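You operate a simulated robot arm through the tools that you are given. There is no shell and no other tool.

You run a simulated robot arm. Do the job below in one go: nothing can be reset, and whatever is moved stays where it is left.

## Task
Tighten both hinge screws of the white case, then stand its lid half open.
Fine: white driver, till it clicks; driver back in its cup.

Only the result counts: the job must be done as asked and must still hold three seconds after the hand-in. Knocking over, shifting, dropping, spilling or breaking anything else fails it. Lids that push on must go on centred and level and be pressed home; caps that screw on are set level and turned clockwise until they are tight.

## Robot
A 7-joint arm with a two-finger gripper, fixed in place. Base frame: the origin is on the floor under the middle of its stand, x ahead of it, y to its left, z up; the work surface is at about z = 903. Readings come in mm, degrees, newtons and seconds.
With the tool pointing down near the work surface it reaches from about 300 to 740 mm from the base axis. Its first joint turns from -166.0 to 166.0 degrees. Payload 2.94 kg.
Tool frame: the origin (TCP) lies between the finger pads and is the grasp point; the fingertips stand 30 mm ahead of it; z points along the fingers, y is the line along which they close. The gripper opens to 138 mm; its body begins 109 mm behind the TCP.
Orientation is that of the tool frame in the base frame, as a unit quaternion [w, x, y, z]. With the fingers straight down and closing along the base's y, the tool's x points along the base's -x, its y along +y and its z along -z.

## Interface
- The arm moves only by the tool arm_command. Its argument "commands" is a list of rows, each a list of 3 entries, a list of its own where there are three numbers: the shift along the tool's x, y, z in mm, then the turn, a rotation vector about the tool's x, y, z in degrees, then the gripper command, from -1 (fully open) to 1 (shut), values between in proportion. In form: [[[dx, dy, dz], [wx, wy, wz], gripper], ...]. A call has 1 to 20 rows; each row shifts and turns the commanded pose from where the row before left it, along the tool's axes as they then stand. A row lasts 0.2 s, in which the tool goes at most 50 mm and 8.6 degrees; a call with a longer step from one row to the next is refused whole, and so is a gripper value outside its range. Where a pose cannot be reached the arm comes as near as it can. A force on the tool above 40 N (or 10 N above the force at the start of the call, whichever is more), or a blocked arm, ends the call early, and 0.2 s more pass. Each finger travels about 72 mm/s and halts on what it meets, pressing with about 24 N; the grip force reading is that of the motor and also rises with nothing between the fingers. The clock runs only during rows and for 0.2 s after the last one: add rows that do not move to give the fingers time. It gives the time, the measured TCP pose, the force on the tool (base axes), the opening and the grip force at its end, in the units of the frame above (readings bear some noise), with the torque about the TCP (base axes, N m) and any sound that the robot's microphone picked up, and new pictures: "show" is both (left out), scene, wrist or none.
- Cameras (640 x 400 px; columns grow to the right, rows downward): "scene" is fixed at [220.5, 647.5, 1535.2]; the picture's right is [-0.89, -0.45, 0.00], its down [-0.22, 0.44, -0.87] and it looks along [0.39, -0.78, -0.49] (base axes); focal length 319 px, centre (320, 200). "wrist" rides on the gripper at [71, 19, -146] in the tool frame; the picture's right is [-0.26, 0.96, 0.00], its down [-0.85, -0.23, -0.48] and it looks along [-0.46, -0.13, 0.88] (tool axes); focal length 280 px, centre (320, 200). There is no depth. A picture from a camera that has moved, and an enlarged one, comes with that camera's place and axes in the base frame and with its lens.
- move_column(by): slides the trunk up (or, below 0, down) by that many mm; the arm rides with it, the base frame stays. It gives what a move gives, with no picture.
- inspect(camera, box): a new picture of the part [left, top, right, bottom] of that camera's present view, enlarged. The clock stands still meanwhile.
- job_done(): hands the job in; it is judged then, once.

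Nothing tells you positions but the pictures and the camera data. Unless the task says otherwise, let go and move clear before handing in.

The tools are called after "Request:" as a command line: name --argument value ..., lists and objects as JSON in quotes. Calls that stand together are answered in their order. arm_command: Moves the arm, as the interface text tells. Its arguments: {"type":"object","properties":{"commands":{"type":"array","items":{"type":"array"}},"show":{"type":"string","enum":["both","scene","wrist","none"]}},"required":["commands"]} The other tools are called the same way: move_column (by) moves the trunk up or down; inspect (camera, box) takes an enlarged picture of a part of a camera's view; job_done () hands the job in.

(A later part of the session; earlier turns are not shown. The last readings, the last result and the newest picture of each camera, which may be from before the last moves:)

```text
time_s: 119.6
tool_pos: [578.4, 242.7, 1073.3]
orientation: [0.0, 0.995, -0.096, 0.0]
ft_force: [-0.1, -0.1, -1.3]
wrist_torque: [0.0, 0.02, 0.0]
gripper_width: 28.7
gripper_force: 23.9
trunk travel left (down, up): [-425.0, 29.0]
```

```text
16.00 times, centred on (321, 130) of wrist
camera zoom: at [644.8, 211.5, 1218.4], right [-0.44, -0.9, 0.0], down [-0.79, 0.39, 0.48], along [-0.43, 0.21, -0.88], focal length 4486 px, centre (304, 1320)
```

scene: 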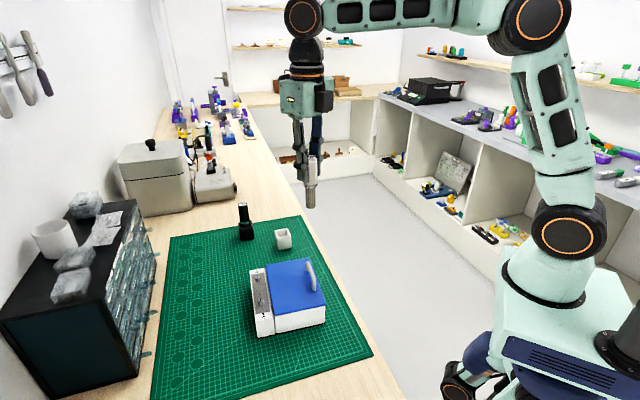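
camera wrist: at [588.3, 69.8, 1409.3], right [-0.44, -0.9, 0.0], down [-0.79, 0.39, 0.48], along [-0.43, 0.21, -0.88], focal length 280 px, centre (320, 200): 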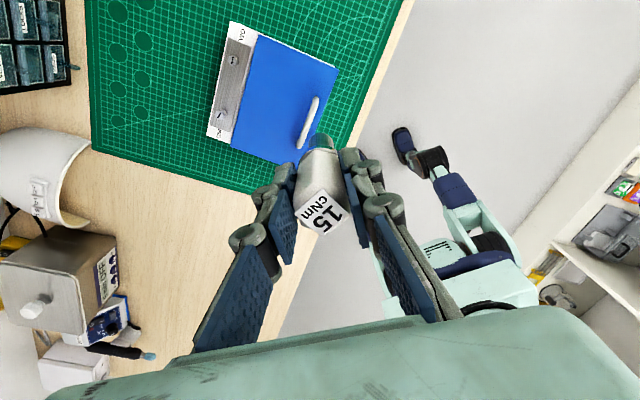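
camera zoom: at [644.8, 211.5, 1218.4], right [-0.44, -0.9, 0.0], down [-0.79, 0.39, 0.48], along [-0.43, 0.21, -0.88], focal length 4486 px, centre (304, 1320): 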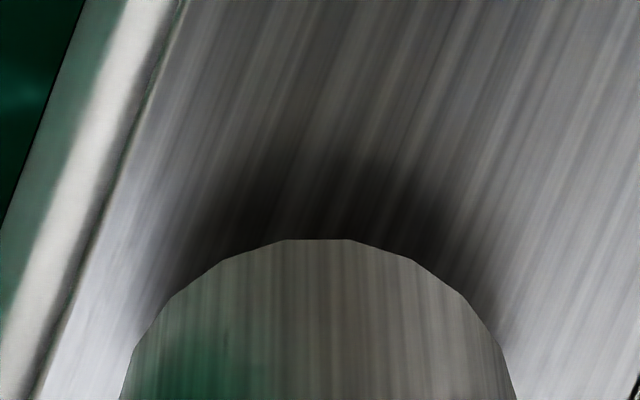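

Well centred on screw ONE. I lower to contact.

Request:
arm_command --commands '[[[0, 0, 2], [0, 0, 0], 1], [[0, 0, 2], [0, 0, 0], 1], [[0, 0, 1], [0, 0, 0], 1], [[0, 0, 0], [0, 0, 0], 1]]' --show "none"

Request:
arm_command --commands '[[[0, 0, 0.7], [0, 0, 0], 1], [[0, 0, 0.7], [0, 0, 0], 1], [[0, 0, 0], [0, 0, 0], 1]]' --show "none"

Request:
arm_command --commands '[[[0, 0, 0.6], [0, 0, 0], 1], [[0, 0, 0.4], [0, 0, 0], 1], [[0, 0, 0], [0, 0, 0], 1]]' --show "none"

Request:
inspect --camera "scene" --box '[252, 290, 270, 307]'

```text
time_s: 120.6
tool_pos: [577.3, 243.7, 1069.5]
orientation: [0.0, 0.995, -0.097, 0.0]
ft_force: [0.9, -0.5, -1.7]
wrist_torque: [0.0, 0.0, 0.0]
gripper_width: 28.5
gripper_force: 23.9
trunk travel left (down, up): [-425.0, 29.0]
```

```text
time_s: 121.4
tool_pos: [578.4, 243.3, 1068.3]
orientation: [0.0, 0.995, -0.098, 0.001]
ft_force: [1.3, -1.5, 3.5]
wrist_torque: [-0.09, 0.0, -0.01]
gripper_width: 28.8
gripper_force: 23.7
trunk travel left (down, up): [-425.0, 29.0]
```

```text
time_s: 122.2
tool_pos: [578.2, 244.1, 1067.2]
orientation: [-0.001, 0.995, -0.097, 0.001]
ft_force: [3.2, 0.1, 5.1]
wrist_torque: [0.09, -0.15, 0.01]
gripper_width: 28.6
gripper_force: 24.2
trunk travel left (down, up): [-425.0, 29.0]
```

```text
16.00 times, centred on (261, 298) of scene
camera zoom: at [220.5, 647.5, 1535.2], right [-0.89, -0.45, 0.0], down [-0.22, 0.44, -0.87], along [0.39, -0.78, -0.49], focal length 5109 px, centre (1264, -1376)
```

zoom: 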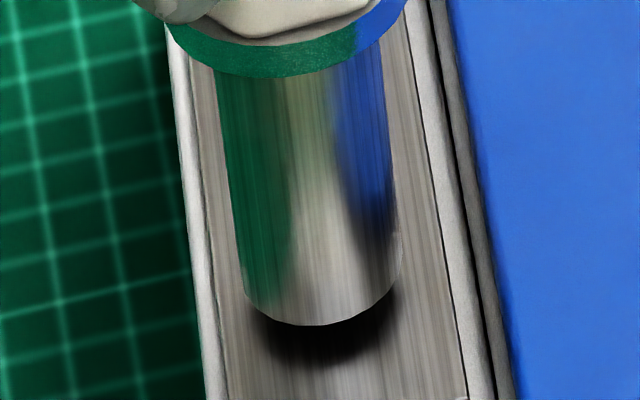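

Contact with 5 N on screw ONE. I turn clockwise, feeding down with the screw, with picture output on in case sound comes with it.

Request:
arm_command --commands '[[[-0.04, 0.47, 0.18], [0, 0, 8], 1], [[-0.04, 0.47, 0.18], [0, 0, 8], 1], [[-0.04, 0.47, 0.18], [0, 0, 8], 1], [[-0.04, 0.47, 0.18], [0, 0, 8], 1], [[0, 0, 0], [0, 0, 0], 1]]' --show "scene"

Request:
inspect --camera "scene" --box '[252, 290, 270, 307]'

```text
time_s: 123.4
tool_pos: [576.4, 240.7, 1066.3]
orientation: [0.001, 0.93, -0.369, 0.001]
ft_force: [-0.2, 1.8, 6.1]
wrist_torque: [0.17, 0.08, 0.01]
gripper_width: 28.9
gripper_force: 23.9
trunk travel left (down, up): [-425.0, 29.0]
```

scene: 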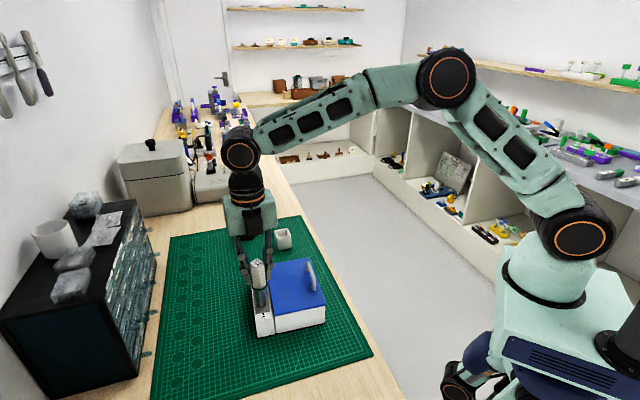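

```text
16.00 times, centred on (261, 298) of scene
camera zoom: at [220.5, 647.5, 1535.2], right [-0.89, -0.45, 0.0], down [-0.22, 0.44, -0.87], along [0.39, -0.78, -0.49], focal length 5109 px, centre (1264, -1376)
```

zoom: 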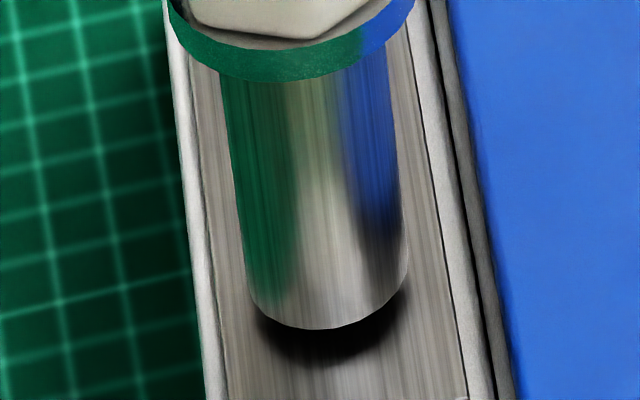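

Request:
arm_command --commands '[[[0.11, 0.05, 0.18], [0, 0, 8], 1], [[0.11, 0.05, 0.18], [0, 0, 8], 1], [[-0.04, 0.47, 0.18], [0, 0, 8], 1], [[-0.04, 0.47, 0.18], [0, 0, 8], 1], [[0, 0, 0], [0, 0, 0], 1]]' --show "none"

Request:
inspect --camera "scene" --box '[252, 290, 270, 307]'

```text
time_s: 124.6
tool_pos: [575.6, 240.2, 1066.2]
orientation: [-0.001, 0.792, -0.611, 0.001]
ft_force: [-2.5, 0.5, 8.7]
wrist_torque: [-0.02, 0.29, 0.01]
gripper_width: 28.9
gripper_force: 23.8
trunk travel left (down, up): [-425.0, 29.0]
```

```text
16.00 times, centred on (261, 298) of scene
camera zoom: at [220.5, 647.5, 1535.2], right [-0.89, -0.45, 0.0], down [-0.22, 0.44, -0.87], along [0.39, -0.78, -0.49], focal length 5109 px, centre (1264, -1376)
```

zoom: 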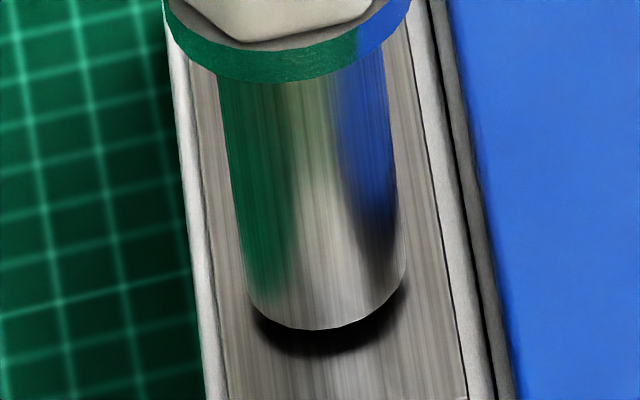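

Request:
arm_command --commands '[[[-0.15, 0.0, 0.1], [0, 0, 8], 1], [[-0.04, 0.3, 0.1], [0, 0, 8], 1], [[-0.04, 0.47, 0.1], [0, 0, 8], 1], [[-0.04, 0.47, 0.1], [0, 0, 8], 1], [[0, 0, 0], [0, 0, 0], 1]]' --show "wrist"

Request:
inspect --camera "scene" --box '[252, 290, 270, 307]'

```text
time_s: 125.8
tool_pos: [576.0, 241.5, 1065.9]
orientation: [0.0, -0.593, 0.805, 0.0]
ft_force: [-1.1, -2.9, 8.6]
wrist_torque: [-0.23, 0.15, -0.02]
gripper_width: 28.5
gripper_force: 23.6
trunk travel left (down, up): [-425.0, 29.0]
camera wrist: at [535.8, 179.8, 1209.9], right [-0.84, 0.54, 0.0], down [0.47, 0.74, 0.48], along [0.26, 0.4, -0.88], focal length 280 px, centre (320, 200)
```

wrist: 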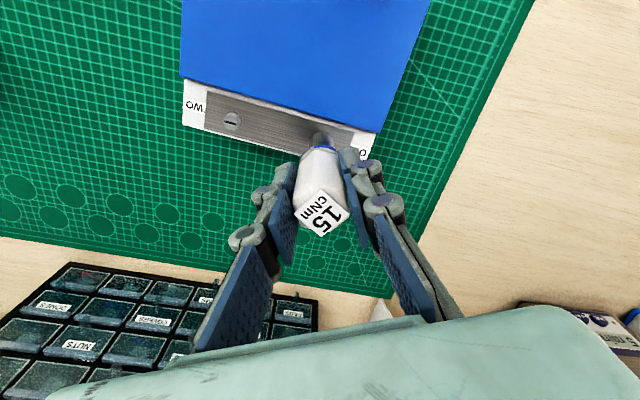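

```text
16.00 times, centred on (261, 298) of scene
camera zoom: at [220.5, 647.5, 1535.2], right [-0.89, -0.45, 0.0], down [-0.22, 0.44, -0.87], along [0.39, -0.78, -0.49], focal length 5109 px, centre (1264, -1376)
```

zoom: 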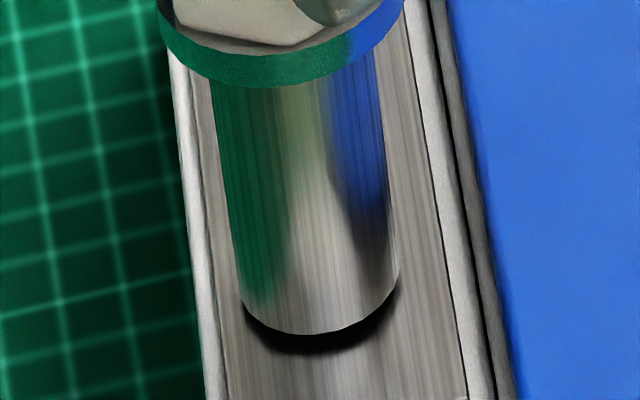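

The screw is sinking as it turns (rim about 1.8 mm lower after 96°). I continue.

Request:
arm_command --commands '[[[-0.04, 0.47, 0.18], [0, 0, 8], 1], [[-0.04, 0.47, 0.18], [0, 0, 8], 1], [[-0.04, 0.47, 0.18], [0, 0, 8], 1], [[-0.04, 0.47, 0.18], [0, 0, 8], 1], [[0, 0, 0], [0, 0, 0], 1]]' --show "none"

Request:
inspect --camera "scene" --box '[252, 290, 270, 307]'

```text
time_s: 127.0
tool_pos: [572.9, 243.2, 1063.9]
orientation: [0.001, -0.349, 0.937, 0.0]
ft_force: [1.0, -0.5, 8.3]
wrist_torque: [-0.05, -0.15, 0.0]
gripper_width: 28.6
gripper_force: 24.0
trunk travel left (down, up): [-425.0, 29.0]
```

```text
16.00 times, centred on (261, 298) of scene
camera zoom: at [220.5, 647.5, 1535.2], right [-0.89, -0.45, 0.0], down [-0.22, 0.44, -0.87], along [0.39, -0.78, -0.49], focal length 5109 px, centre (1264, -1376)
```

zoom: 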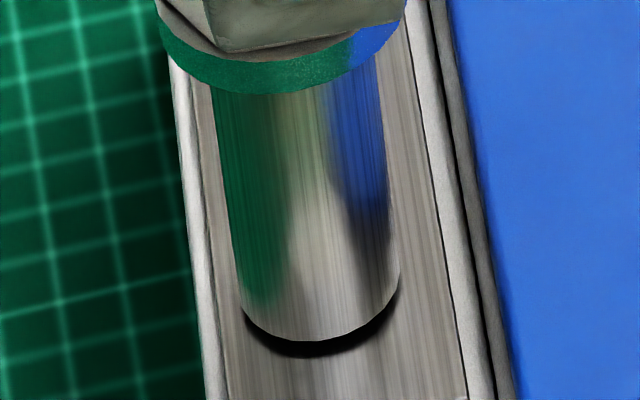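

Request:
arm_command --commands '[[[-0.04, 0.47, 0.18], [0, 0, 8], 1], [[-0.04, 0.47, 0.18], [0, 0, 8], 1], [[0, 0, 0], [0, 0, 0], 1]]' --show "none"

Request:
arm_command --commands '[[[-0.04, 0.47, 0.15], [0, 0, 8], 1], [[-0.04, 0.47, 0.1], [0, 0, 8], 1]]' --show "none"

Request:
inspect --camera "scene" --box '[252, 290, 270, 307]'

```text
time_s: 127.8
tool_pos: [572.8, 243.0, 1065.3]
orientation: [0.002, -0.214, 0.977, 0.001]
ft_force: [0.7, 0.7, 12.2]
wrist_torque: [0.13, -0.17, 0.0]
gripper_width: 28.7
gripper_force: 23.5
trunk travel left (down, up): [-425.0, 29.0]
```

```text
time_s: 128.4
tool_pos: [571.8, 243.9, 1064.3]
orientation: [0.002, -0.076, 0.997, 0.0]
ft_force: [1.1, 1.0, 18.1]
wrist_torque: [0.14, -0.12, 0.0]
gripper_width: 28.8
gripper_force: 24.0
trunk travel left (down, up): [-425.0, 29.0]
```

```text
16.00 times, centred on (261, 298) of scene
camera zoom: at [220.5, 647.5, 1535.2], right [-0.89, -0.45, 0.0], down [-0.22, 0.44, -0.87], along [0.39, -0.78, -0.49], focal length 5109 px, centre (1264, -1376)
```

zoom: 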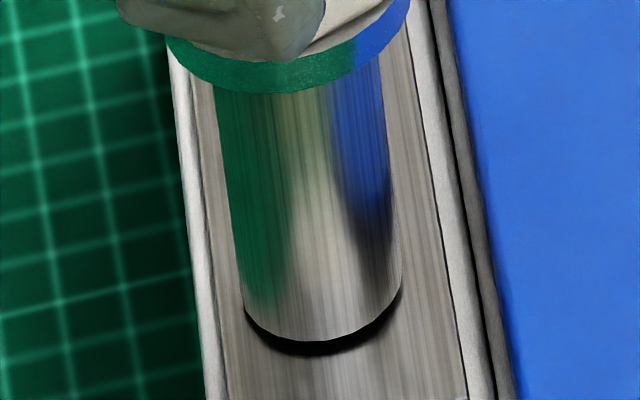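

The down-force climbs now, so the screw has bottomed. I stop feeding and turn on in small steps, watching torque and sound.

Request:
arm_command --commands '[[[-0.02, 0.24, -0.4], [0, 0, 4], 1], [[-0.02, 0.24, -0.3], [0, 0, 4], 1]]' --show "none"

Request:
arm_command --commands '[[[-0.02, 0.24, 0], [0, 0, 4], 1], [[-0.02, 0.24, 0], [0, 0, 4], 1]]' --show "none"

Request:
arm_command --commands '[[[-0.02, 0.24, 0], [0, 0, 4], 1], [[-0.02, 0.24, 0], [0, 0, 4], 1]]' --show "none"

Request:
arm_command --commands '[[[-0.02, 0.24, 0], [0, 0, 4], 1], [[-0.02, 0.24, 0], [0, 0, 4], 1]]' --show "none"

Request:
inspect --camera "scene" --box '[252, 290, 270, 307]'

```text
time_s: 129.0
tool_pos: [572.5, 244.8, 1063.8]
orientation: [0.002, -0.007, 1.0, 0.0]
ft_force: [0.7, 1.3, 15.0]
wrist_torque: [0.05, -0.11, 0.05]
gripper_width: 28.6
gripper_force: 23.9
trunk travel left (down, up): [-425.0, 29.0]
```

```text
time_s: 129.6
tool_pos: [571.1, 244.3, 1064.0]
orientation: [0.001, 0.063, 0.998, 0.0]
ft_force: [1.0, 0.7, 14.6]
wrist_torque: [0.03, -0.12, 0.13]
gripper_width: 28.7
gripper_force: 24.2
trunk travel left (down, up): [-425.0, 29.0]
```

```text
time_s: 130.2
tool_pos: [570.8, 244.3, 1065.6]
orientation: [0.001, 0.133, 0.991, 0.0]
ft_force: [-1.3, 0.0, 12.4]
wrist_torque: [0.03, 0.01, 0.0]
gripper_width: 28.8
gripper_force: 24.0
trunk travel left (down, up): [-425.0, 29.0]
```

```text
time_s: 130.8
tool_pos: [572.6, 245.2, 1064.4]
orientation: [0.001, 0.201, 0.98, 0.0]
ft_force: [-1.2, -1.0, 13.7]
wrist_torque: [-0.08, 0.08, 0.03]
gripper_width: 28.6
gripper_force: 24.2
trunk travel left (down, up): [-425.0, 29.0]
```

```text
16.00 times, centred on (261, 298) of scene
camera zoom: at [220.5, 647.5, 1535.2], right [-0.89, -0.45, 0.0], down [-0.22, 0.44, -0.87], along [0.39, -0.78, -0.49], focal length 5109 px, centre (1264, -1376)
```

zoom: 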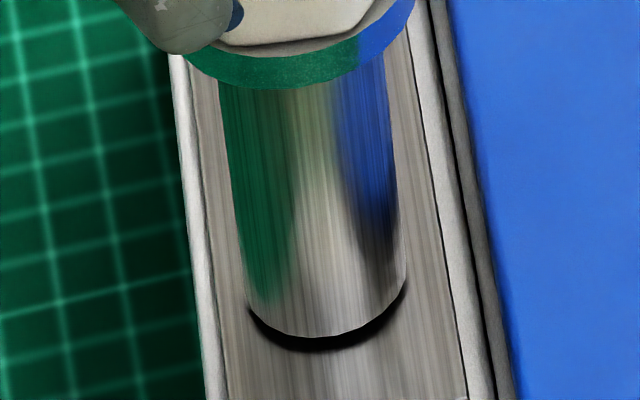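

Torque rose 0.00, 0.05, 0.13 and then fell to 0, again a saw-tooth after the screw bottomed. I repeat with picture output on to see whether a sound is reported at the next release.

Request:
arm_command --commands '[[[-0.02, 0.24, 0], [0, 0, 4], 1], [[-0.02, 0.24, 0], [0, 0, 4], 1]]' --show "wrist"

Request:
arm_command --commands '[[[-0.02, 0.24, 0], [0, 0, 4], 1], [[-0.02, 0.24, 0], [0, 0, 4], 1]]' --show "wrist"

Request:
arm_command --commands '[[[-0.02, 0.24, 0], [0, 0, 4], 1], [[-0.02, 0.24, 0], [0, 0, 4], 1]]' --show "wrist"

Request:
inspect --camera "scene" --box '[252, 290, 270, 307]'

```text
time_s: 131.4
tool_pos: [572.6, 246.4, 1063.8]
orientation: [0.001, 0.269, 0.963, 0.001]
ft_force: [1.3, -0.3, 10.9]
wrist_torque: [0.01, -0.12, 0.13]
gripper_width: 28.8
gripper_force: 23.7
trunk travel left (down, up): [-425.0, 29.0]
camera wrist: at [521.6, 299.2, 1208.9], right [0.72, 0.69, 0.0], down [0.61, -0.64, 0.48], along [0.33, -0.34, -0.88], focal length 280 px, centre (320, 200)
```

wrist: 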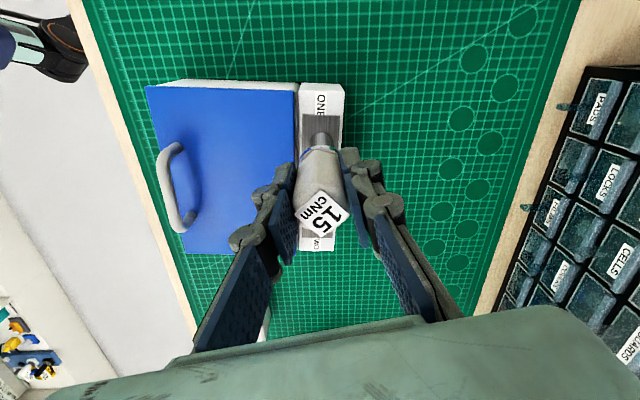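

```text
time_s: 132.0
tool_pos: [572.0, 246.3, 1064.1]
orientation: [0.001, 0.336, 0.942, 0.0]
ft_force: [-0.9, 0.1, 10.5]
wrist_torque: [-0.06, -0.07, 0.04]
gripper_width: 28.6
gripper_force: 23.5
trunk travel left (down, up): [-425.0, 29.0]
camera wrist: at [529.7, 306.2, 1208.9], right [0.81, 0.58, 0.0], down [0.51, -0.72, 0.48], along [0.28, -0.39, -0.88], focal length 280 px, centre (320, 200)
```

wrist: 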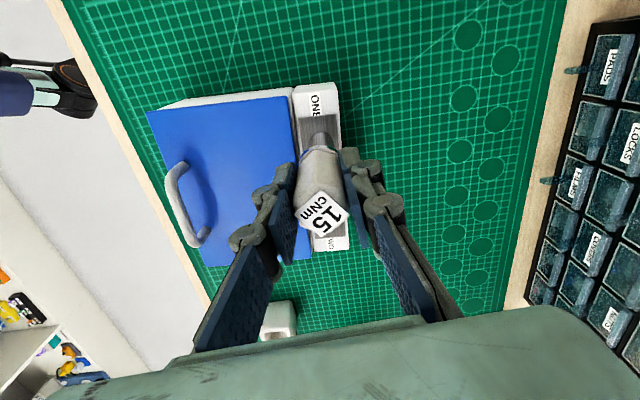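

```text
time_s: 132.6
tool_pos: [573.3, 246.8, 1064.4]
orientation: [0.0, 0.401, 0.916, 0.0]
ft_force: [0.7, -1.5, 10.3]
wrist_torque: [-0.06, -0.02, 0.09]
gripper_width: 28.8
gripper_force: 23.7
trunk travel left (down, up): [-425.0, 29.0]
camera wrist: at [538.7, 312.2, 1208.8], right [0.89, 0.46, 0.0], down [0.41, -0.78, 0.48], along [0.22, -0.42, -0.88], focal length 280 px, centre (320, 200)
```

wrist: 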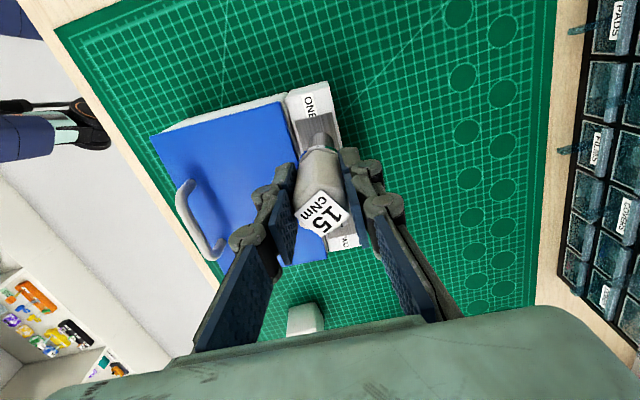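

```text
16.00 times, centred on (261, 298) of scene
camera zoom: at [220.5, 647.5, 1535.2], right [-0.89, -0.45, 0.0], down [-0.22, 0.44, -0.87], along [0.39, -0.78, -0.49], focal length 5109 px, centre (1264, -1376)
```

zoom: 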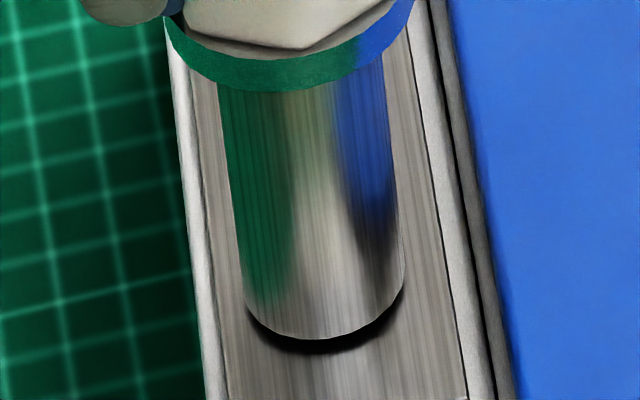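

Still no sound, so the clutch hasn't tripped. I sample more finely (3° per call) to see how the torque builds and where it lets go.

Request:
arm_command --commands '[[[-0.01, 0.18, 0], [0, 0, 3], 1]]' --show "none"

Request:
arm_command --commands '[[[-0.01, 0.18, 0], [0, 0, 3], 1]]' --show "none"

Request:
arm_command --commands '[[[-0.01, 0.18, 0], [0, 0, 3], 1]]' --show "none"

Request:
arm_command --commands '[[[-0.01, 0.18, 0], [0, 0, 3], 1]]' --show "none"

Request:
arm_command --commands '[[[-0.01, 0.18, 0], [0, 0, 3], 1]]' --show "none"

Request:
arm_command --commands '[[[-0.01, 0.18, 0], [0, 0, 3], 1]]' --show "none"

Request:
arm_command --commands '[[[-0.01, 0.18, 0], [0, 0, 3], 1]]' --show "none"

Request:
inspect --camera "scene" --box '[252, 290, 270, 307]'

```text
time_s: 133.0
tool_pos: [573.3, 248.2, 1063.7]
orientation: [0.001, 0.424, 0.906, 0.0]
ft_force: [-0.5, -1.7, 8.7]
wrist_torque: [-0.09, 0.02, 0.09]
gripper_width: 28.6
gripper_force: 24.4
trunk travel left (down, up): [-425.0, 29.0]
```

```text
time_s: 133.4
tool_pos: [572.7, 247.7, 1065.2]
orientation: [0.0, 0.448, 0.894, 0.0]
ft_force: [0.1, -2.2, 8.5]
wrist_torque: [-0.19, 0.0, 0.12]
gripper_width: 28.7
gripper_force: 23.9
trunk travel left (down, up): [-425.0, 29.0]
```

```text
time_s: 133.8
tool_pos: [572.2, 248.3, 1064.3]
orientation: [0.0, 0.472, 0.882, 0.001]
ft_force: [0.7, -0.7, 8.1]
wrist_torque: [-0.09, -0.08, 0.15]
gripper_width: 28.5
gripper_force: 24.0
trunk travel left (down, up): [-425.0, 29.0]
```

```text
time_s: 134.2
tool_pos: [574.9, 247.6, 1063.9]
orientation: [0.001, 0.494, 0.87, 0.001]
ft_force: [-0.5, 1.0, 8.2]
wrist_torque: [0.06, -0.03, 0.03]
gripper_width: 28.6
gripper_force: 23.8
trunk travel left (down, up): [-425.0, 29.0]
```

```text
time_s: 134.6
tool_pos: [573.8, 247.2, 1063.9]
orientation: [0.001, 0.517, 0.856, 0.0]
ft_force: [1.0, 0.8, 6.6]
wrist_torque: [0.1, -0.06, 0.07]
gripper_width: 28.8
gripper_force: 23.8
trunk travel left (down, up): [-425.0, 29.0]
```

```text
time_s: 135.0
tool_pos: [574.7, 248.0, 1063.8]
orientation: [0.001, 0.539, 0.842, 0.001]
ft_force: [0.2, 0.5, 6.4]
wrist_torque: [-0.04, 0.0, 0.04]
gripper_width: 28.4
gripper_force: 24.4
trunk travel left (down, up): [-425.0, 29.0]
```

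```text
time_s: 135.4
tool_pos: [574.2, 247.0, 1063.6]
orientation: [0.0, 0.561, 0.828, 0.0]
ft_force: [0.0, 0.1, 6.5]
wrist_torque: [0.0, 0.04, 0.08]
gripper_width: 28.5
gripper_force: 23.9
trunk travel left (down, up): [-425.0, 29.0]
```

```text
16.00 times, centred on (261, 298) of scene
camera zoom: at [220.5, 647.5, 1535.2], right [-0.89, -0.45, 0.0], down [-0.22, 0.44, -0.87], along [0.39, -0.78, -0.49], focal length 5109 px, centre (1264, -1376)
```

zoom: 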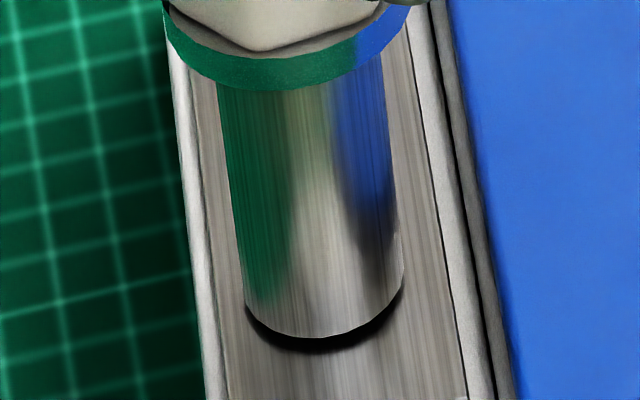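

With fine steps it's clear: torque rises 0.09, 0.12, 0.15 and then snaps to 0.03, exactly the 15 cNm clutch releasing, and screw TWO showed the same saw-tooth. Before moving on I lift off to confirm screw ONE is down.

Request:
arm_command --commands '[[[0, 0, -4], [0, 0, 0], 1], [[0, 0, -8], [0, 0, 0], 1], [[0, 0, -13], [0, 0, 0], 1], [[0, 0, -20], [0, 0, 0], 1], [[0, 0, -20], [0, 0, 0], 1], [[0, 0, -20], [0, 0, 0], 1], [[0, 0, 0], [0, 0, 0], 1], [[0, 0, 0], [0, 0, 0], 1]]' --show "none"

Request:
inspect --camera "scene" --box '[245, 262, 275, 312]'

Request:
inspect --camera "wrist" --box '[290, 85, 370, 145]'

```text
time_s: 137.2
tool_pos: [573.0, 247.8, 1150.1]
orientation: [0.0, 0.56, 0.828, 0.0]
ft_force: [0.4, -0.1, -1.1]
wrist_torque: [0.05, 0.0, 0.01]
gripper_width: 28.7
gripper_force: 23.9
trunk travel left (down, up): [-425.0, 29.0]
```

```text
8.00 times, centred on (260, 287) of scene
camera zoom: at [220.5, 647.5, 1535.2], right [-0.89, -0.45, 0.0], down [-0.22, 0.44, -0.87], along [0.39, -0.78, -0.49], focal length 2554 px, centre (800, -496)
```

zoom: 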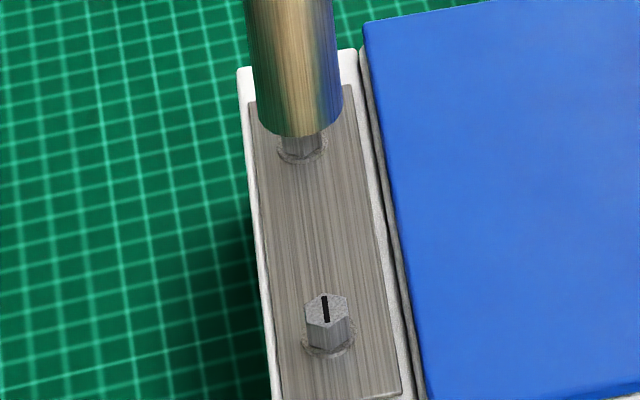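

```text
6.67 times, centred on (330, 115) of wrist
camera zoom: at [565.8, 320.8, 1294.1], right [0.99, 0.12, 0.0], down [0.1, -0.87, 0.48], along [0.06, -0.47, -0.88], focal length 1869 px, centre (253, 767)
```

zoom: 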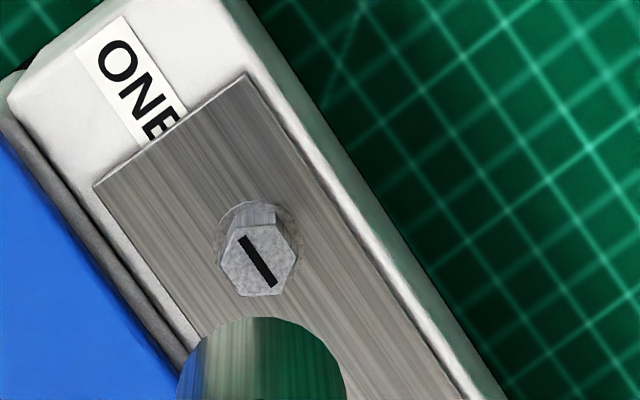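

Both screws are now fully down with flanges on the plate. I raise the driver, rewind to the original grip angle and carry it back over its cup.

Request:
arm_command --commands '[[[0, 0, -20], [0, 0, -8.02], 1], [[0, 0, -20], [0, 0, -8.02], 1], [[0, 0, 0], [0, 0, -8.02], 1], [[0, 0, 0], [0, 0, -8.02], 1], [[0, 0, 0], [0, 0, -8.02], 1], [[0, 0, 0], [0, 0, -8.02], 1], [[0, 0, 0], [0, 0, -8.02], 1], [[0, 0, 0], [0, 0, -8.02], 1], [[0, 0, 0], [0, 0, -8.02], 1], [[0, 0, 0], [0, 0, -8.02], 1], [[-6.84, -36.65, 0], [0, 0, 0], 1], [[-6.84, -36.65, 0], [0, 0, 0], 1], [[-6.84, -36.65, 0], [0, 0, 0], 1], [[-6.84, -36.65, 0], [0, 0, 0], 1], [[-6.84, -36.65, 0], [0, 0, 0], 1], [[-6.84, -36.65, 0], [0, 0, 0], 1], [[-6.84, -36.65, 0], [0, 0, 0], 1], [[-6.84, -36.65, 0], [0, 0, 0], 1], [[0, 0, 0], [0, 0, 0], 1], [[0, 0, 0], [0, 0, 0], 1]]' --show "both"

Request:
inspect --camera "wrist" --box '[270, 60, 370, 160]'

Request:
inspect --camera "scene" --box '[250, 180, 310, 260]'

```text
time_s: 141.4
tool_pos: [689.8, -27.5, 1186.2]
orientation: [0.0, -0.105, 0.994, 0.0]
ft_force: [0.1, 0.0, -2.1]
wrist_torque: [-0.03, 0.02, -0.02]
gripper_width: 28.8
gripper_force: 23.5
trunk travel left (down, up): [-425.0, 29.0]
camera wrist: at [617.5, -22.7, 1330.8], right [0.05, 1.0, 0.0], down [0.88, -0.05, 0.48], along [0.48, -0.03, -0.88], focal length 280 px, centre (320, 200)
```

scene: 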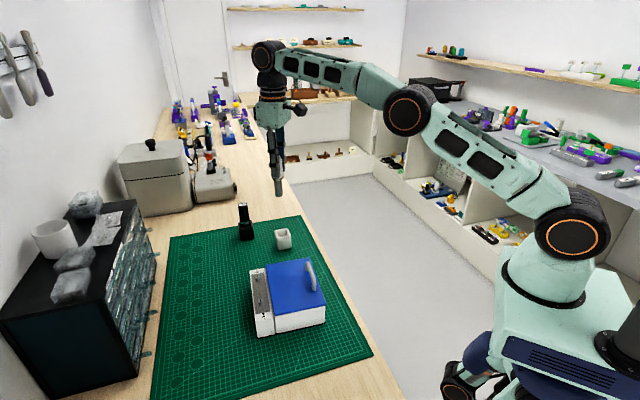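
wrist: 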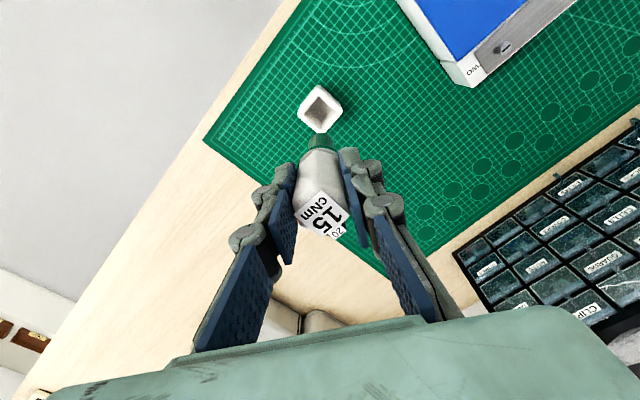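

```text
4.00 times, centred on (320, 110) of wrist
camera zoom: at [617.5, -22.7, 1330.8], right [0.05, 1.0, 0.0], down [0.88, -0.05, 0.48], along [0.48, -0.03, -0.88], focal length 1122 px, centre (320, 560)
```

zoom: 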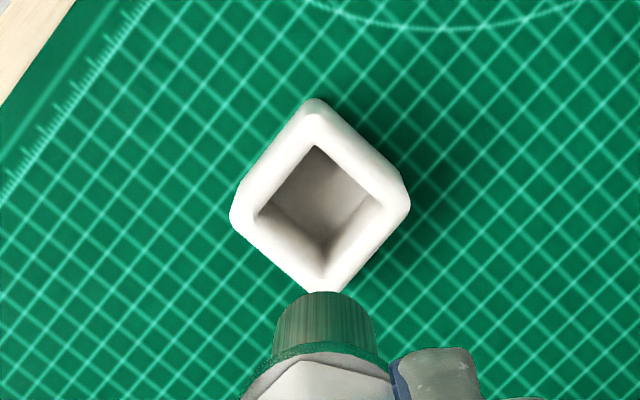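

```text
5.00 times, centred on (280, 220) of scene
camera zoom: at [220.5, 647.5, 1535.2], right [-0.89, -0.45, 0.0], down [-0.22, 0.44, -0.87], along [0.39, -0.78, -0.49], focal length 1596 px, centre (520, 100)
```

zoom: 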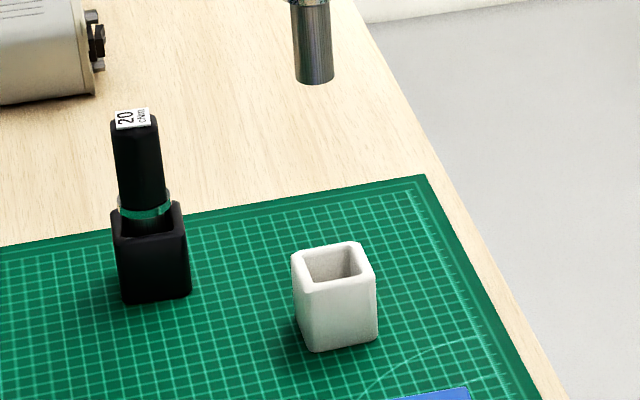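

The driver hangs over its cup with about 1.5 mm offset from the hole's centre. I centre it and descend most of the way.

Request:
arm_command --commands '[[[1.4, -0.7, 0], [0, 0, 0], 1], [[0, 0, 25], [0, 0, 0], 1], [[0, 0, 25], [0, 0, 0], 1], [[0, 0, 25], [0, 0, 0], 1], [[0, 0, 25], [0, 0, 0], 1], [[0, 0, 12], [0, 0, 0], 1], [[0, 0, 0], [0, 0, 0], 1], [[0, 0, 0], [0, 0, 0], 1], [[0, 0, 0], [0, 0, 0], 1]]' --show "none"

Request:
inspect --camera "scene" --box '[260, 195, 305, 255]'

Request:
inspect --camera "wrist" --box '[280, 90, 360, 170]'

```text
time_s: 143.4
tool_pos: [686.8, -27.9, 1075.8]
orientation: [0.0, -0.105, 0.994, 0.0]
ft_force: [0.4, 0.6, -1.4]
wrist_torque: [-0.02, 0.0, 0.01]
gripper_width: 28.8
gripper_force: 23.8
trunk travel left (down, up): [-425.0, 29.0]
```

```text
6.67 times, centred on (282, 225) of scene
camera zoom: at [220.5, 647.5, 1535.2], right [-0.89, -0.45, 0.0], down [-0.22, 0.44, -0.87], along [0.39, -0.78, -0.49], focal length 2129 px, centre (570, 33)
```

zoom: 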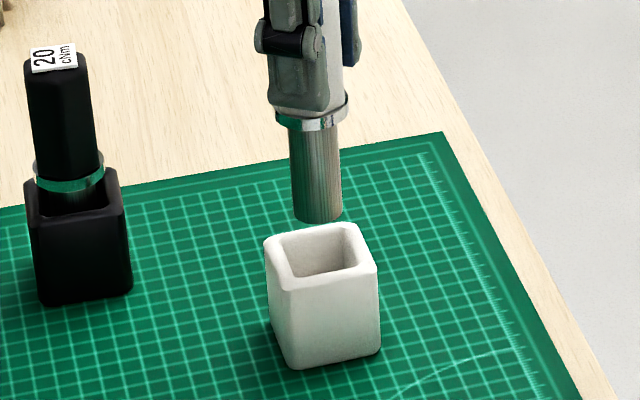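

```text
5.00 times, centred on (320, 130) of wrist
camera zoom: at [614.3, -23.3, 1221.0], right [0.05, 1.0, 0.0], down [0.88, -0.05, 0.48], along [0.48, -0.03, -0.88], focal length 1402 px, centre (320, 550)
```

zoom: 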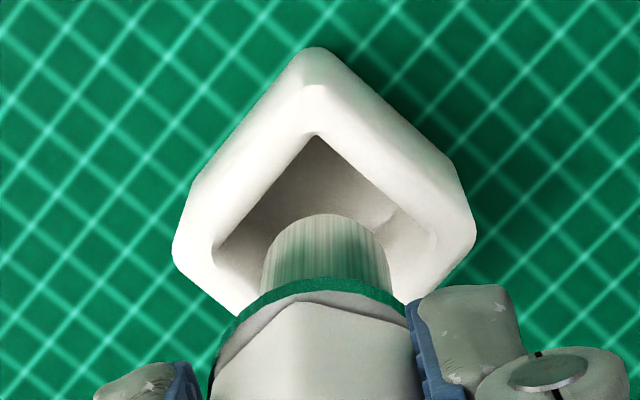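

Well centred over the hole. I lower the driver in, slowly towards the end.

Request:
arm_command --commands '[[[-0.4, -0.4, 10], [0, 0, 0], 1], [[0, 0, 12], [0, 0, 0], 1], [[0, 0, 12], [0, 0, 0], 1], [[0, 0, 12], [0, 0, 0], 1], [[0, 0, 10], [0, 0, 0], 1], [[0, 0, 0], [0, 0, 0], 1], [[0, 0, 0], [0, 0, 0], 1]]' --show "none"

Request:
inspect --camera "scene" --box '[260, 195, 305, 255]'

```text
time_s: 145.0
tool_pos: [689.1, -28.6, 1019.6]
orientation: [-0.001, -0.105, 0.994, 0.0]
ft_force: [-0.4, 0.1, -0.6]
wrist_torque: [-0.01, 0.0, 0.02]
gripper_width: 28.7
gripper_force: 24.0
trunk travel left (down, up): [-425.0, 29.0]
```

```text
6.67 times, centred on (282, 225) of scene
camera zoom: at [220.5, 647.5, 1535.2], right [-0.89, -0.45, 0.0], down [-0.22, 0.44, -0.87], along [0.39, -0.78, -0.49], focal length 2129 px, centre (570, 33)
```

zoom: 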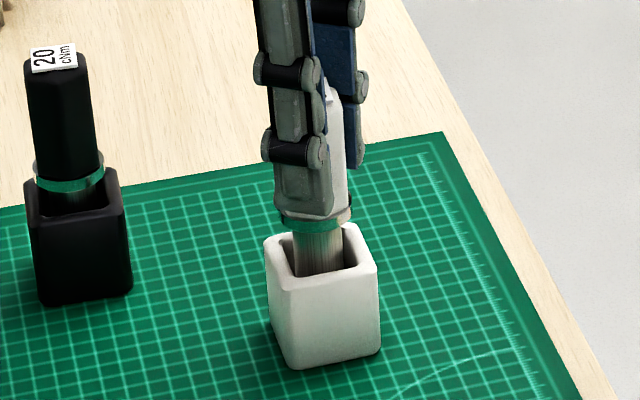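

Request:
arm_command --commands '[[[0, 0, 2], [0, 0, 0], 1], [[0, 0, 2], [0, 0, 0], 1], [[0, 0, 2], [0, 0, 0], 1], [[0, 0, 1], [0, 0, 0], 1], [[0, 0, 0], [0, 0, 0], 1]]' --show "none"

Request:
arm_command --commands '[[[0, 0, 0.7], [0, 0, 0], 1], [[0, 0, 0.7], [0, 0, 0], 1], [[0, 0, 0], [0, 0, 0], 1]]' --show "none"

Request:
inspect --camera "scene" --box '[260, 195, 305, 255]'

Request:
inspect --camera "wrist" --box '[270, 90, 370, 190]'

```text
time_s: 146.2
tool_pos: [689.2, -29.8, 1013.4]
orientation: [0.0, -0.105, 0.994, 0.0]
ft_force: [-0.2, 0.1, -0.9]
wrist_torque: [0.01, 0.03, -0.02]
gripper_width: 28.7
gripper_force: 24.1
trunk travel left (down, up): [-425.0, 29.0]
```

```text
time_s: 147.0
tool_pos: [688.5, -28.7, 1013.6]
orientation: [0.0, -0.105, 0.994, 0.001]
ft_force: [0.2, 1.0, -0.3]
wrist_torque: [0.0, 0.01, 0.02]
gripper_width: 28.6
gripper_force: 23.8
trunk travel left (down, up): [-425.0, 29.0]
```

```text
6.67 times, centred on (282, 225) of scene
camera zoom: at [220.5, 647.5, 1535.2], right [-0.89, -0.45, 0.0], down [-0.22, 0.44, -0.87], along [0.39, -0.78, -0.49], focal length 2129 px, centre (570, 33)
```

zoom: 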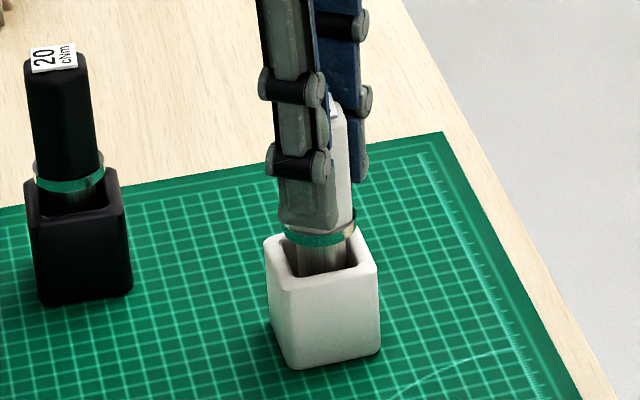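

```text
4.00 times, centred on (320, 140) of wrist
camera zoom: at [614.7, -24.5, 1157.3], right [0.05, 1.0, 0.0], down [0.88, -0.05, 0.48], along [0.48, -0.03, -0.88], focal length 1122 px, centre (320, 440)
```

zoom: 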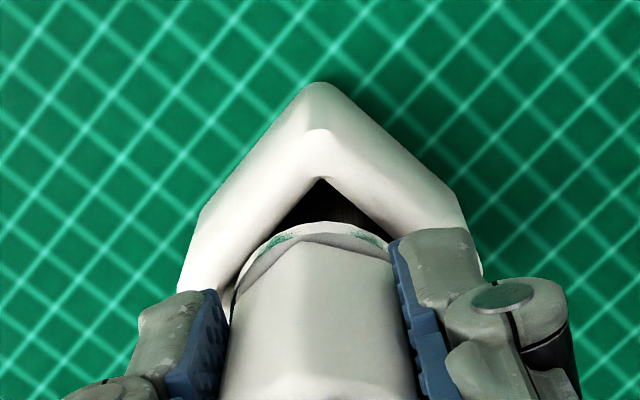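

Request:
arm_command --commands '[[[0, 0, 0.6], [0, 0, 0], 1], [[0, 0, 0.6], [0, 0, 0], 1], [[0, 0, 0], [0, 0, 0], 1]]' --show "none"

Request:
arm_command --commands '[[[0, 0, 0.6], [0, 0, 0], 1], [[0, 0, 0.4], [0, 0, 0], 1], [[0, 0, 0], [0, 0, 0], 1]]' --show "none"

Request:
arm_command --commands '[[[0, 0, 0.5], [0, 0, 0], 1], [[0, 0, 0], [0, 0, 0], 1]]' --show "none"

```text
time_s: 147.8
tool_pos: [688.1, -28.2, 1011.2]
orientation: [0.0, -0.105, 0.994, -0.001]
ft_force: [-0.4, -0.2, -0.1]
wrist_torque: [-0.01, -0.01, -0.02]
gripper_width: 28.7
gripper_force: 23.8
trunk travel left (down, up): [-425.0, 29.0]
```

```text
time_s: 148.6
tool_pos: [688.2, -28.0, 1010.0]
orientation: [0.0, -0.105, 0.994, 0.0]
ft_force: [-1.7, -0.8, 1.5]
wrist_torque: [-0.05, 0.05, 0.0]
gripper_width: 28.4
gripper_force: 23.5
trunk travel left (down, up): [-425.0, 29.0]
```

```text
time_s: 149.2
tool_pos: [688.0, -27.9, 1010.8]
orientation: [0.001, -0.106, 0.994, -0.001]
ft_force: [-1.4, 0.8, 6.1]
wrist_torque: [0.08, 0.07, 0.02]
gripper_width: 28.5
gripper_force: 24.1
trunk travel left (down, up): [-425.0, 29.0]
```

The driver touches the cup floor. I relieve the pressure and open the fingers gently.

Request:
arm_command --commands '[[[0, 0, -0.4], [0, 0, 0], 1], [[0, 0, 0], [0, 0, 0], 0.55], [[0, 0, 0], [0, 0, 0], 0.5], [[0, 0, 0], [0, 0, 0], 0.4], [[0, 0, 0], [0, 0, 0], 0.3], [[0, 0, 0], [0, 0, 0], 0.1], [[0, 0, 0], [0, 0, 0], 0.1]]' --show "wrist"

Request:
inspect --camera "scene" --box '[260, 195, 305, 255]'

```text
time_s: 150.8
tool_pos: [688.9, -29.6, 1010.2]
orientation: [-0.001, -0.105, 0.994, 0.0]
ft_force: [0.2, 0.6, -0.5]
wrist_torque: [-0.02, -0.03, 0.01]
gripper_width: 62.0
gripper_force: 0.0
trunk travel left (down, up): [-425.0, 29.0]
camera wrist: at [615.7, -24.7, 1154.5], right [0.05, 1.0, 0.0], down [0.88, -0.05, 0.48], along [0.48, -0.03, -0.88], focal length 280 px, centre (320, 200)
```

wrist: 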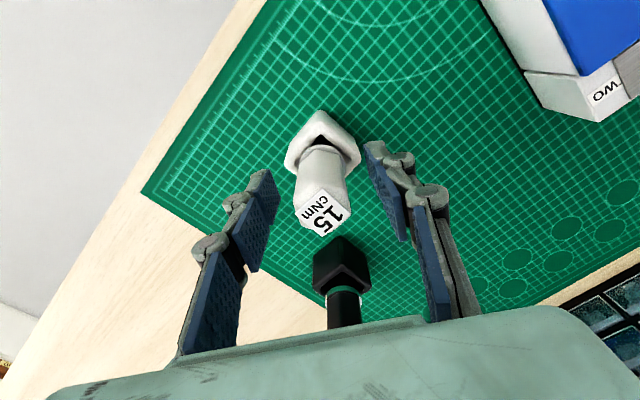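

```text
6.67 times, centred on (282, 225) of scene
camera zoom: at [220.5, 647.5, 1535.2], right [-0.89, -0.45, 0.0], down [-0.22, 0.44, -0.87], along [0.39, -0.78, -0.49], focal length 2129 px, centre (570, 33)
```

zoom: 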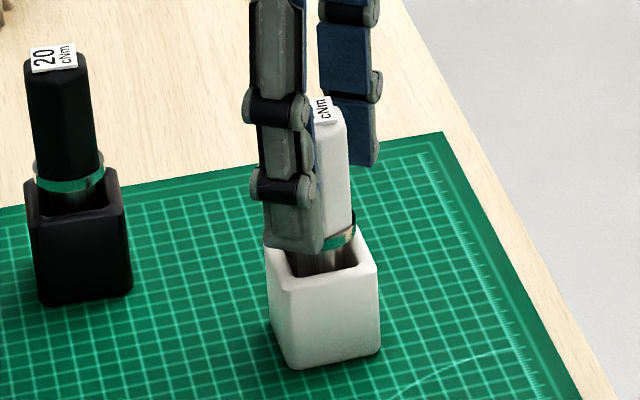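

The driver stands free in its cup. I open fully and lift straight up.

Request:
arm_command --commands '[[[0, 0, 0], [0, 0, 0], -0.3], [[0, 0, 0], [0, 0, 0], -0.6], [[0, 0, -10], [0, 0, 0], -0.8], [[0, 0, -25], [0, 0, 0], -1], [[0, 0, -35], [0, 0, 0], -1], [[0, 0, -35], [0, 0, 0], -1], [[0, 0, -35], [0, 0, 0], -1], [[0, 0, -20], [0, 0, 0], -1], [[0, 0, 0], [0, 0, 0], -1], [[0, 0, 0], [0, 0, 0], -1]]' --show "both"

Request:
inspect --camera "scene" --box '[250, 195, 305, 255]'

Request:
inspect --camera "scene" --box '[235, 250, 345, 350]'

```text
time_s: 153.0
tool_pos: [687.6, -26.9, 1169.7]
orientation: [0.0, -0.105, 0.994, 0.0]
ft_force: [0.3, -0.6, -1.1]
wrist_torque: [0.04, 0.0, -0.02]
gripper_width: 137.9
gripper_force: 0.2
trunk travel left (down, up): [-425.0, 29.0]
camera wrist: at [615.2, -23.8, 1315.0], right [0.05, 1.0, 0.0], down [0.88, -0.05, 0.48], along [0.48, -0.03, -0.88], focal length 280 px, centre (320, 200)
```

scene: 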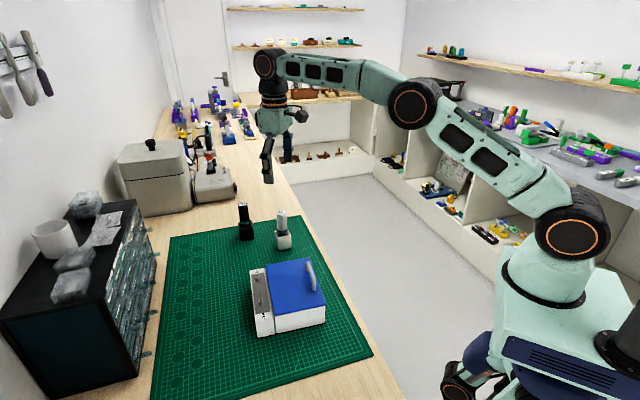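
wrist: 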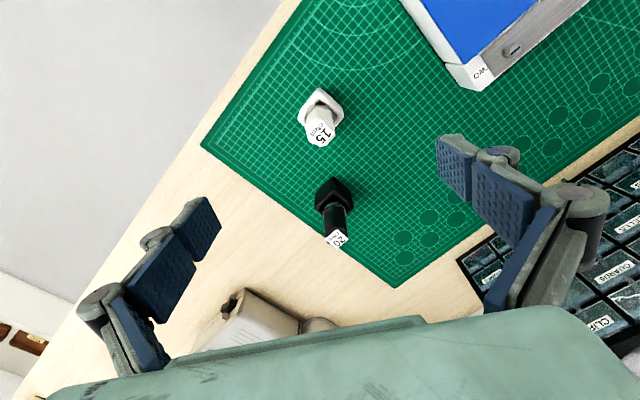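

```text
6.67 times, centred on (278, 225) of scene
camera zoom: at [220.5, 647.5, 1535.2], right [-0.89, -0.45, 0.0], down [-0.22, 0.44, -0.87], along [0.39, -0.78, -0.49], focal length 2129 px, centre (603, 33)
```

zoom: 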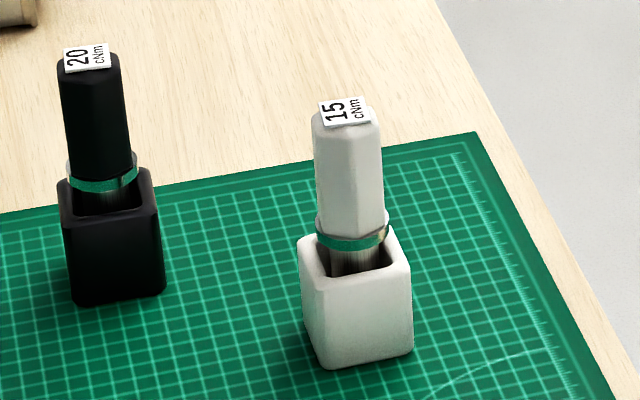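

```text
4.00 times, centred on (290, 300) of scene
camera zoom: at [220.5, 647.5, 1535.2], right [-0.89, -0.45, 0.0], down [-0.22, 0.44, -0.87], along [0.39, -0.78, -0.49], focal length 1277 px, centre (440, -200)
```

zoom: 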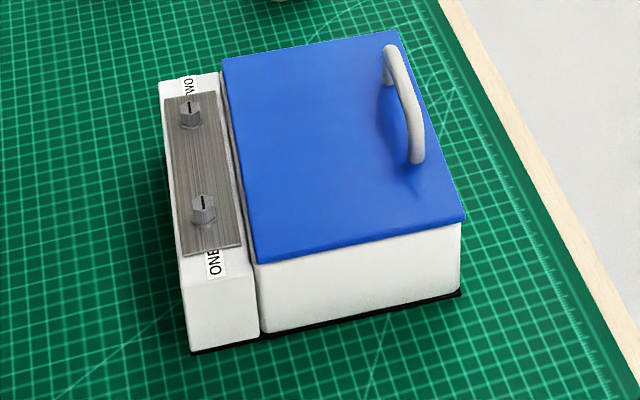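

The white driver is back upright in its cup and the case hasn't moved. Next is the lid: the handle bar is near (506, 137), parallel to the hinge. I move above it with the fingers set to close across the bar and take a closer look.

Request:
arm_command --commands '[[[23.9, 33, 0], [0, 0, 0], -1], [[23.9, 33, 0], [0, 0, 0], -1], [[23.9, 33, 0], [0, 0, 0], -1], [[23.9, 33, 0], [0, 0, 0], -1], [[23.9, 33, 0], [0, 0, 0], -1], [[23.9, 33, 0], [0, 0, 0], -1], [[0, 0, 0], [0, 0, 8.6], -1], [[0, 0, 0], [0, 0, 8.6], -1], [[0, 0, 0], [0, 0, 8.6], -1], [[0, 0, 0], [0, 0, 8.6], -1], [[0, 0, 0], [0, 0, 8.6], -1], [[0, 0, 0], [0, 0, 8.6], -1], [[0, 0, 0], [0, 0, 8.6], -1], [[0, 0, 0], [0, 0, 0], -1], [[0, 0, 0], [0, 0, 0], -1]]' --show "both"

Request:
inspect --camera "wrist" --box '[220, 60, 420, 220]'

Request:
inspect --camera "scene" --box '[290, 250, 345, 340]'

```text
time_s: 156.2
tool_pos: [506.3, 136.8, 1170.3]
orientation: [0.0, 0.408, 0.913, 0.0]
ft_force: [0.1, 0.8, -0.4]
wrist_torque: [-0.01, -0.03, 0.03]
gripper_width: 137.8
gripper_force: 0.0
trunk travel left (down, up): [-425.0, 29.0]
camera wrist: at [474.1, 201.3, 1315.0], right [0.89, 0.45, 0.0], down [0.39, -0.79, 0.48], along [0.21, -0.43, -0.88], focal length 280 px, centre (320, 200)
```

scene: 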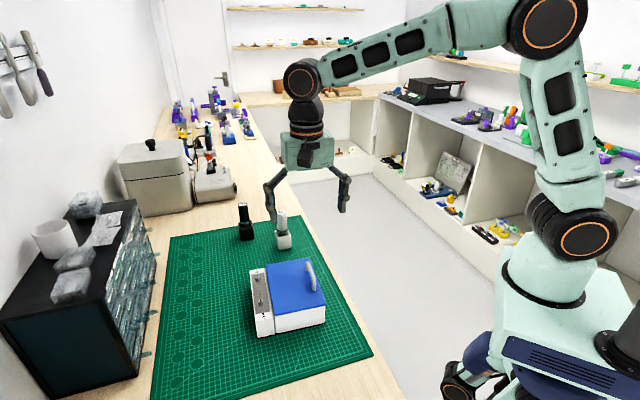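
wrist: 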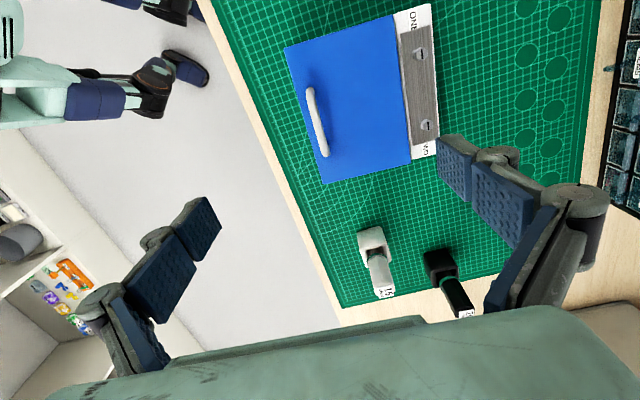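

```text
2.50 times, centred on (320, 140) of wrist
camera zoom: at [474.1, 201.3, 1315.0], right [0.89, 0.45, 0.0], down [0.39, -0.79, 0.48], along [0.21, -0.43, -0.88], focal length 701 px, centre (320, 350)
```

zoom: 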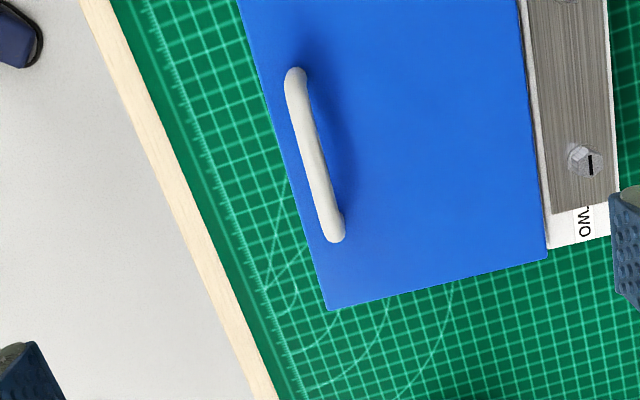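

```text
4.44 times, centred on (318, 295) of scene
camera zoom: at [220.5, 647.5, 1535.2], right [-0.89, -0.45, 0.0], down [-0.22, 0.44, -0.87], along [0.39, -0.78, -0.49], focal length 1419 px, centre (331, -222)
```

zoom: 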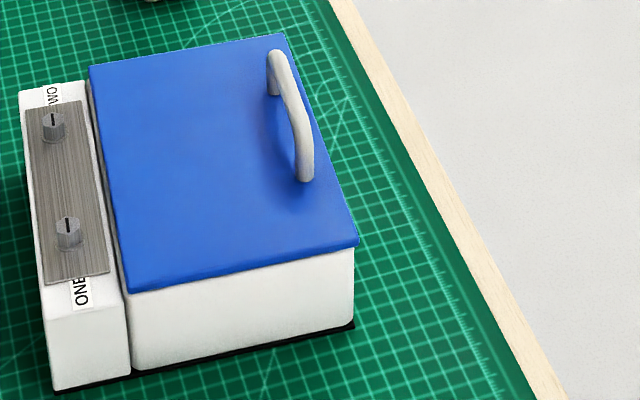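

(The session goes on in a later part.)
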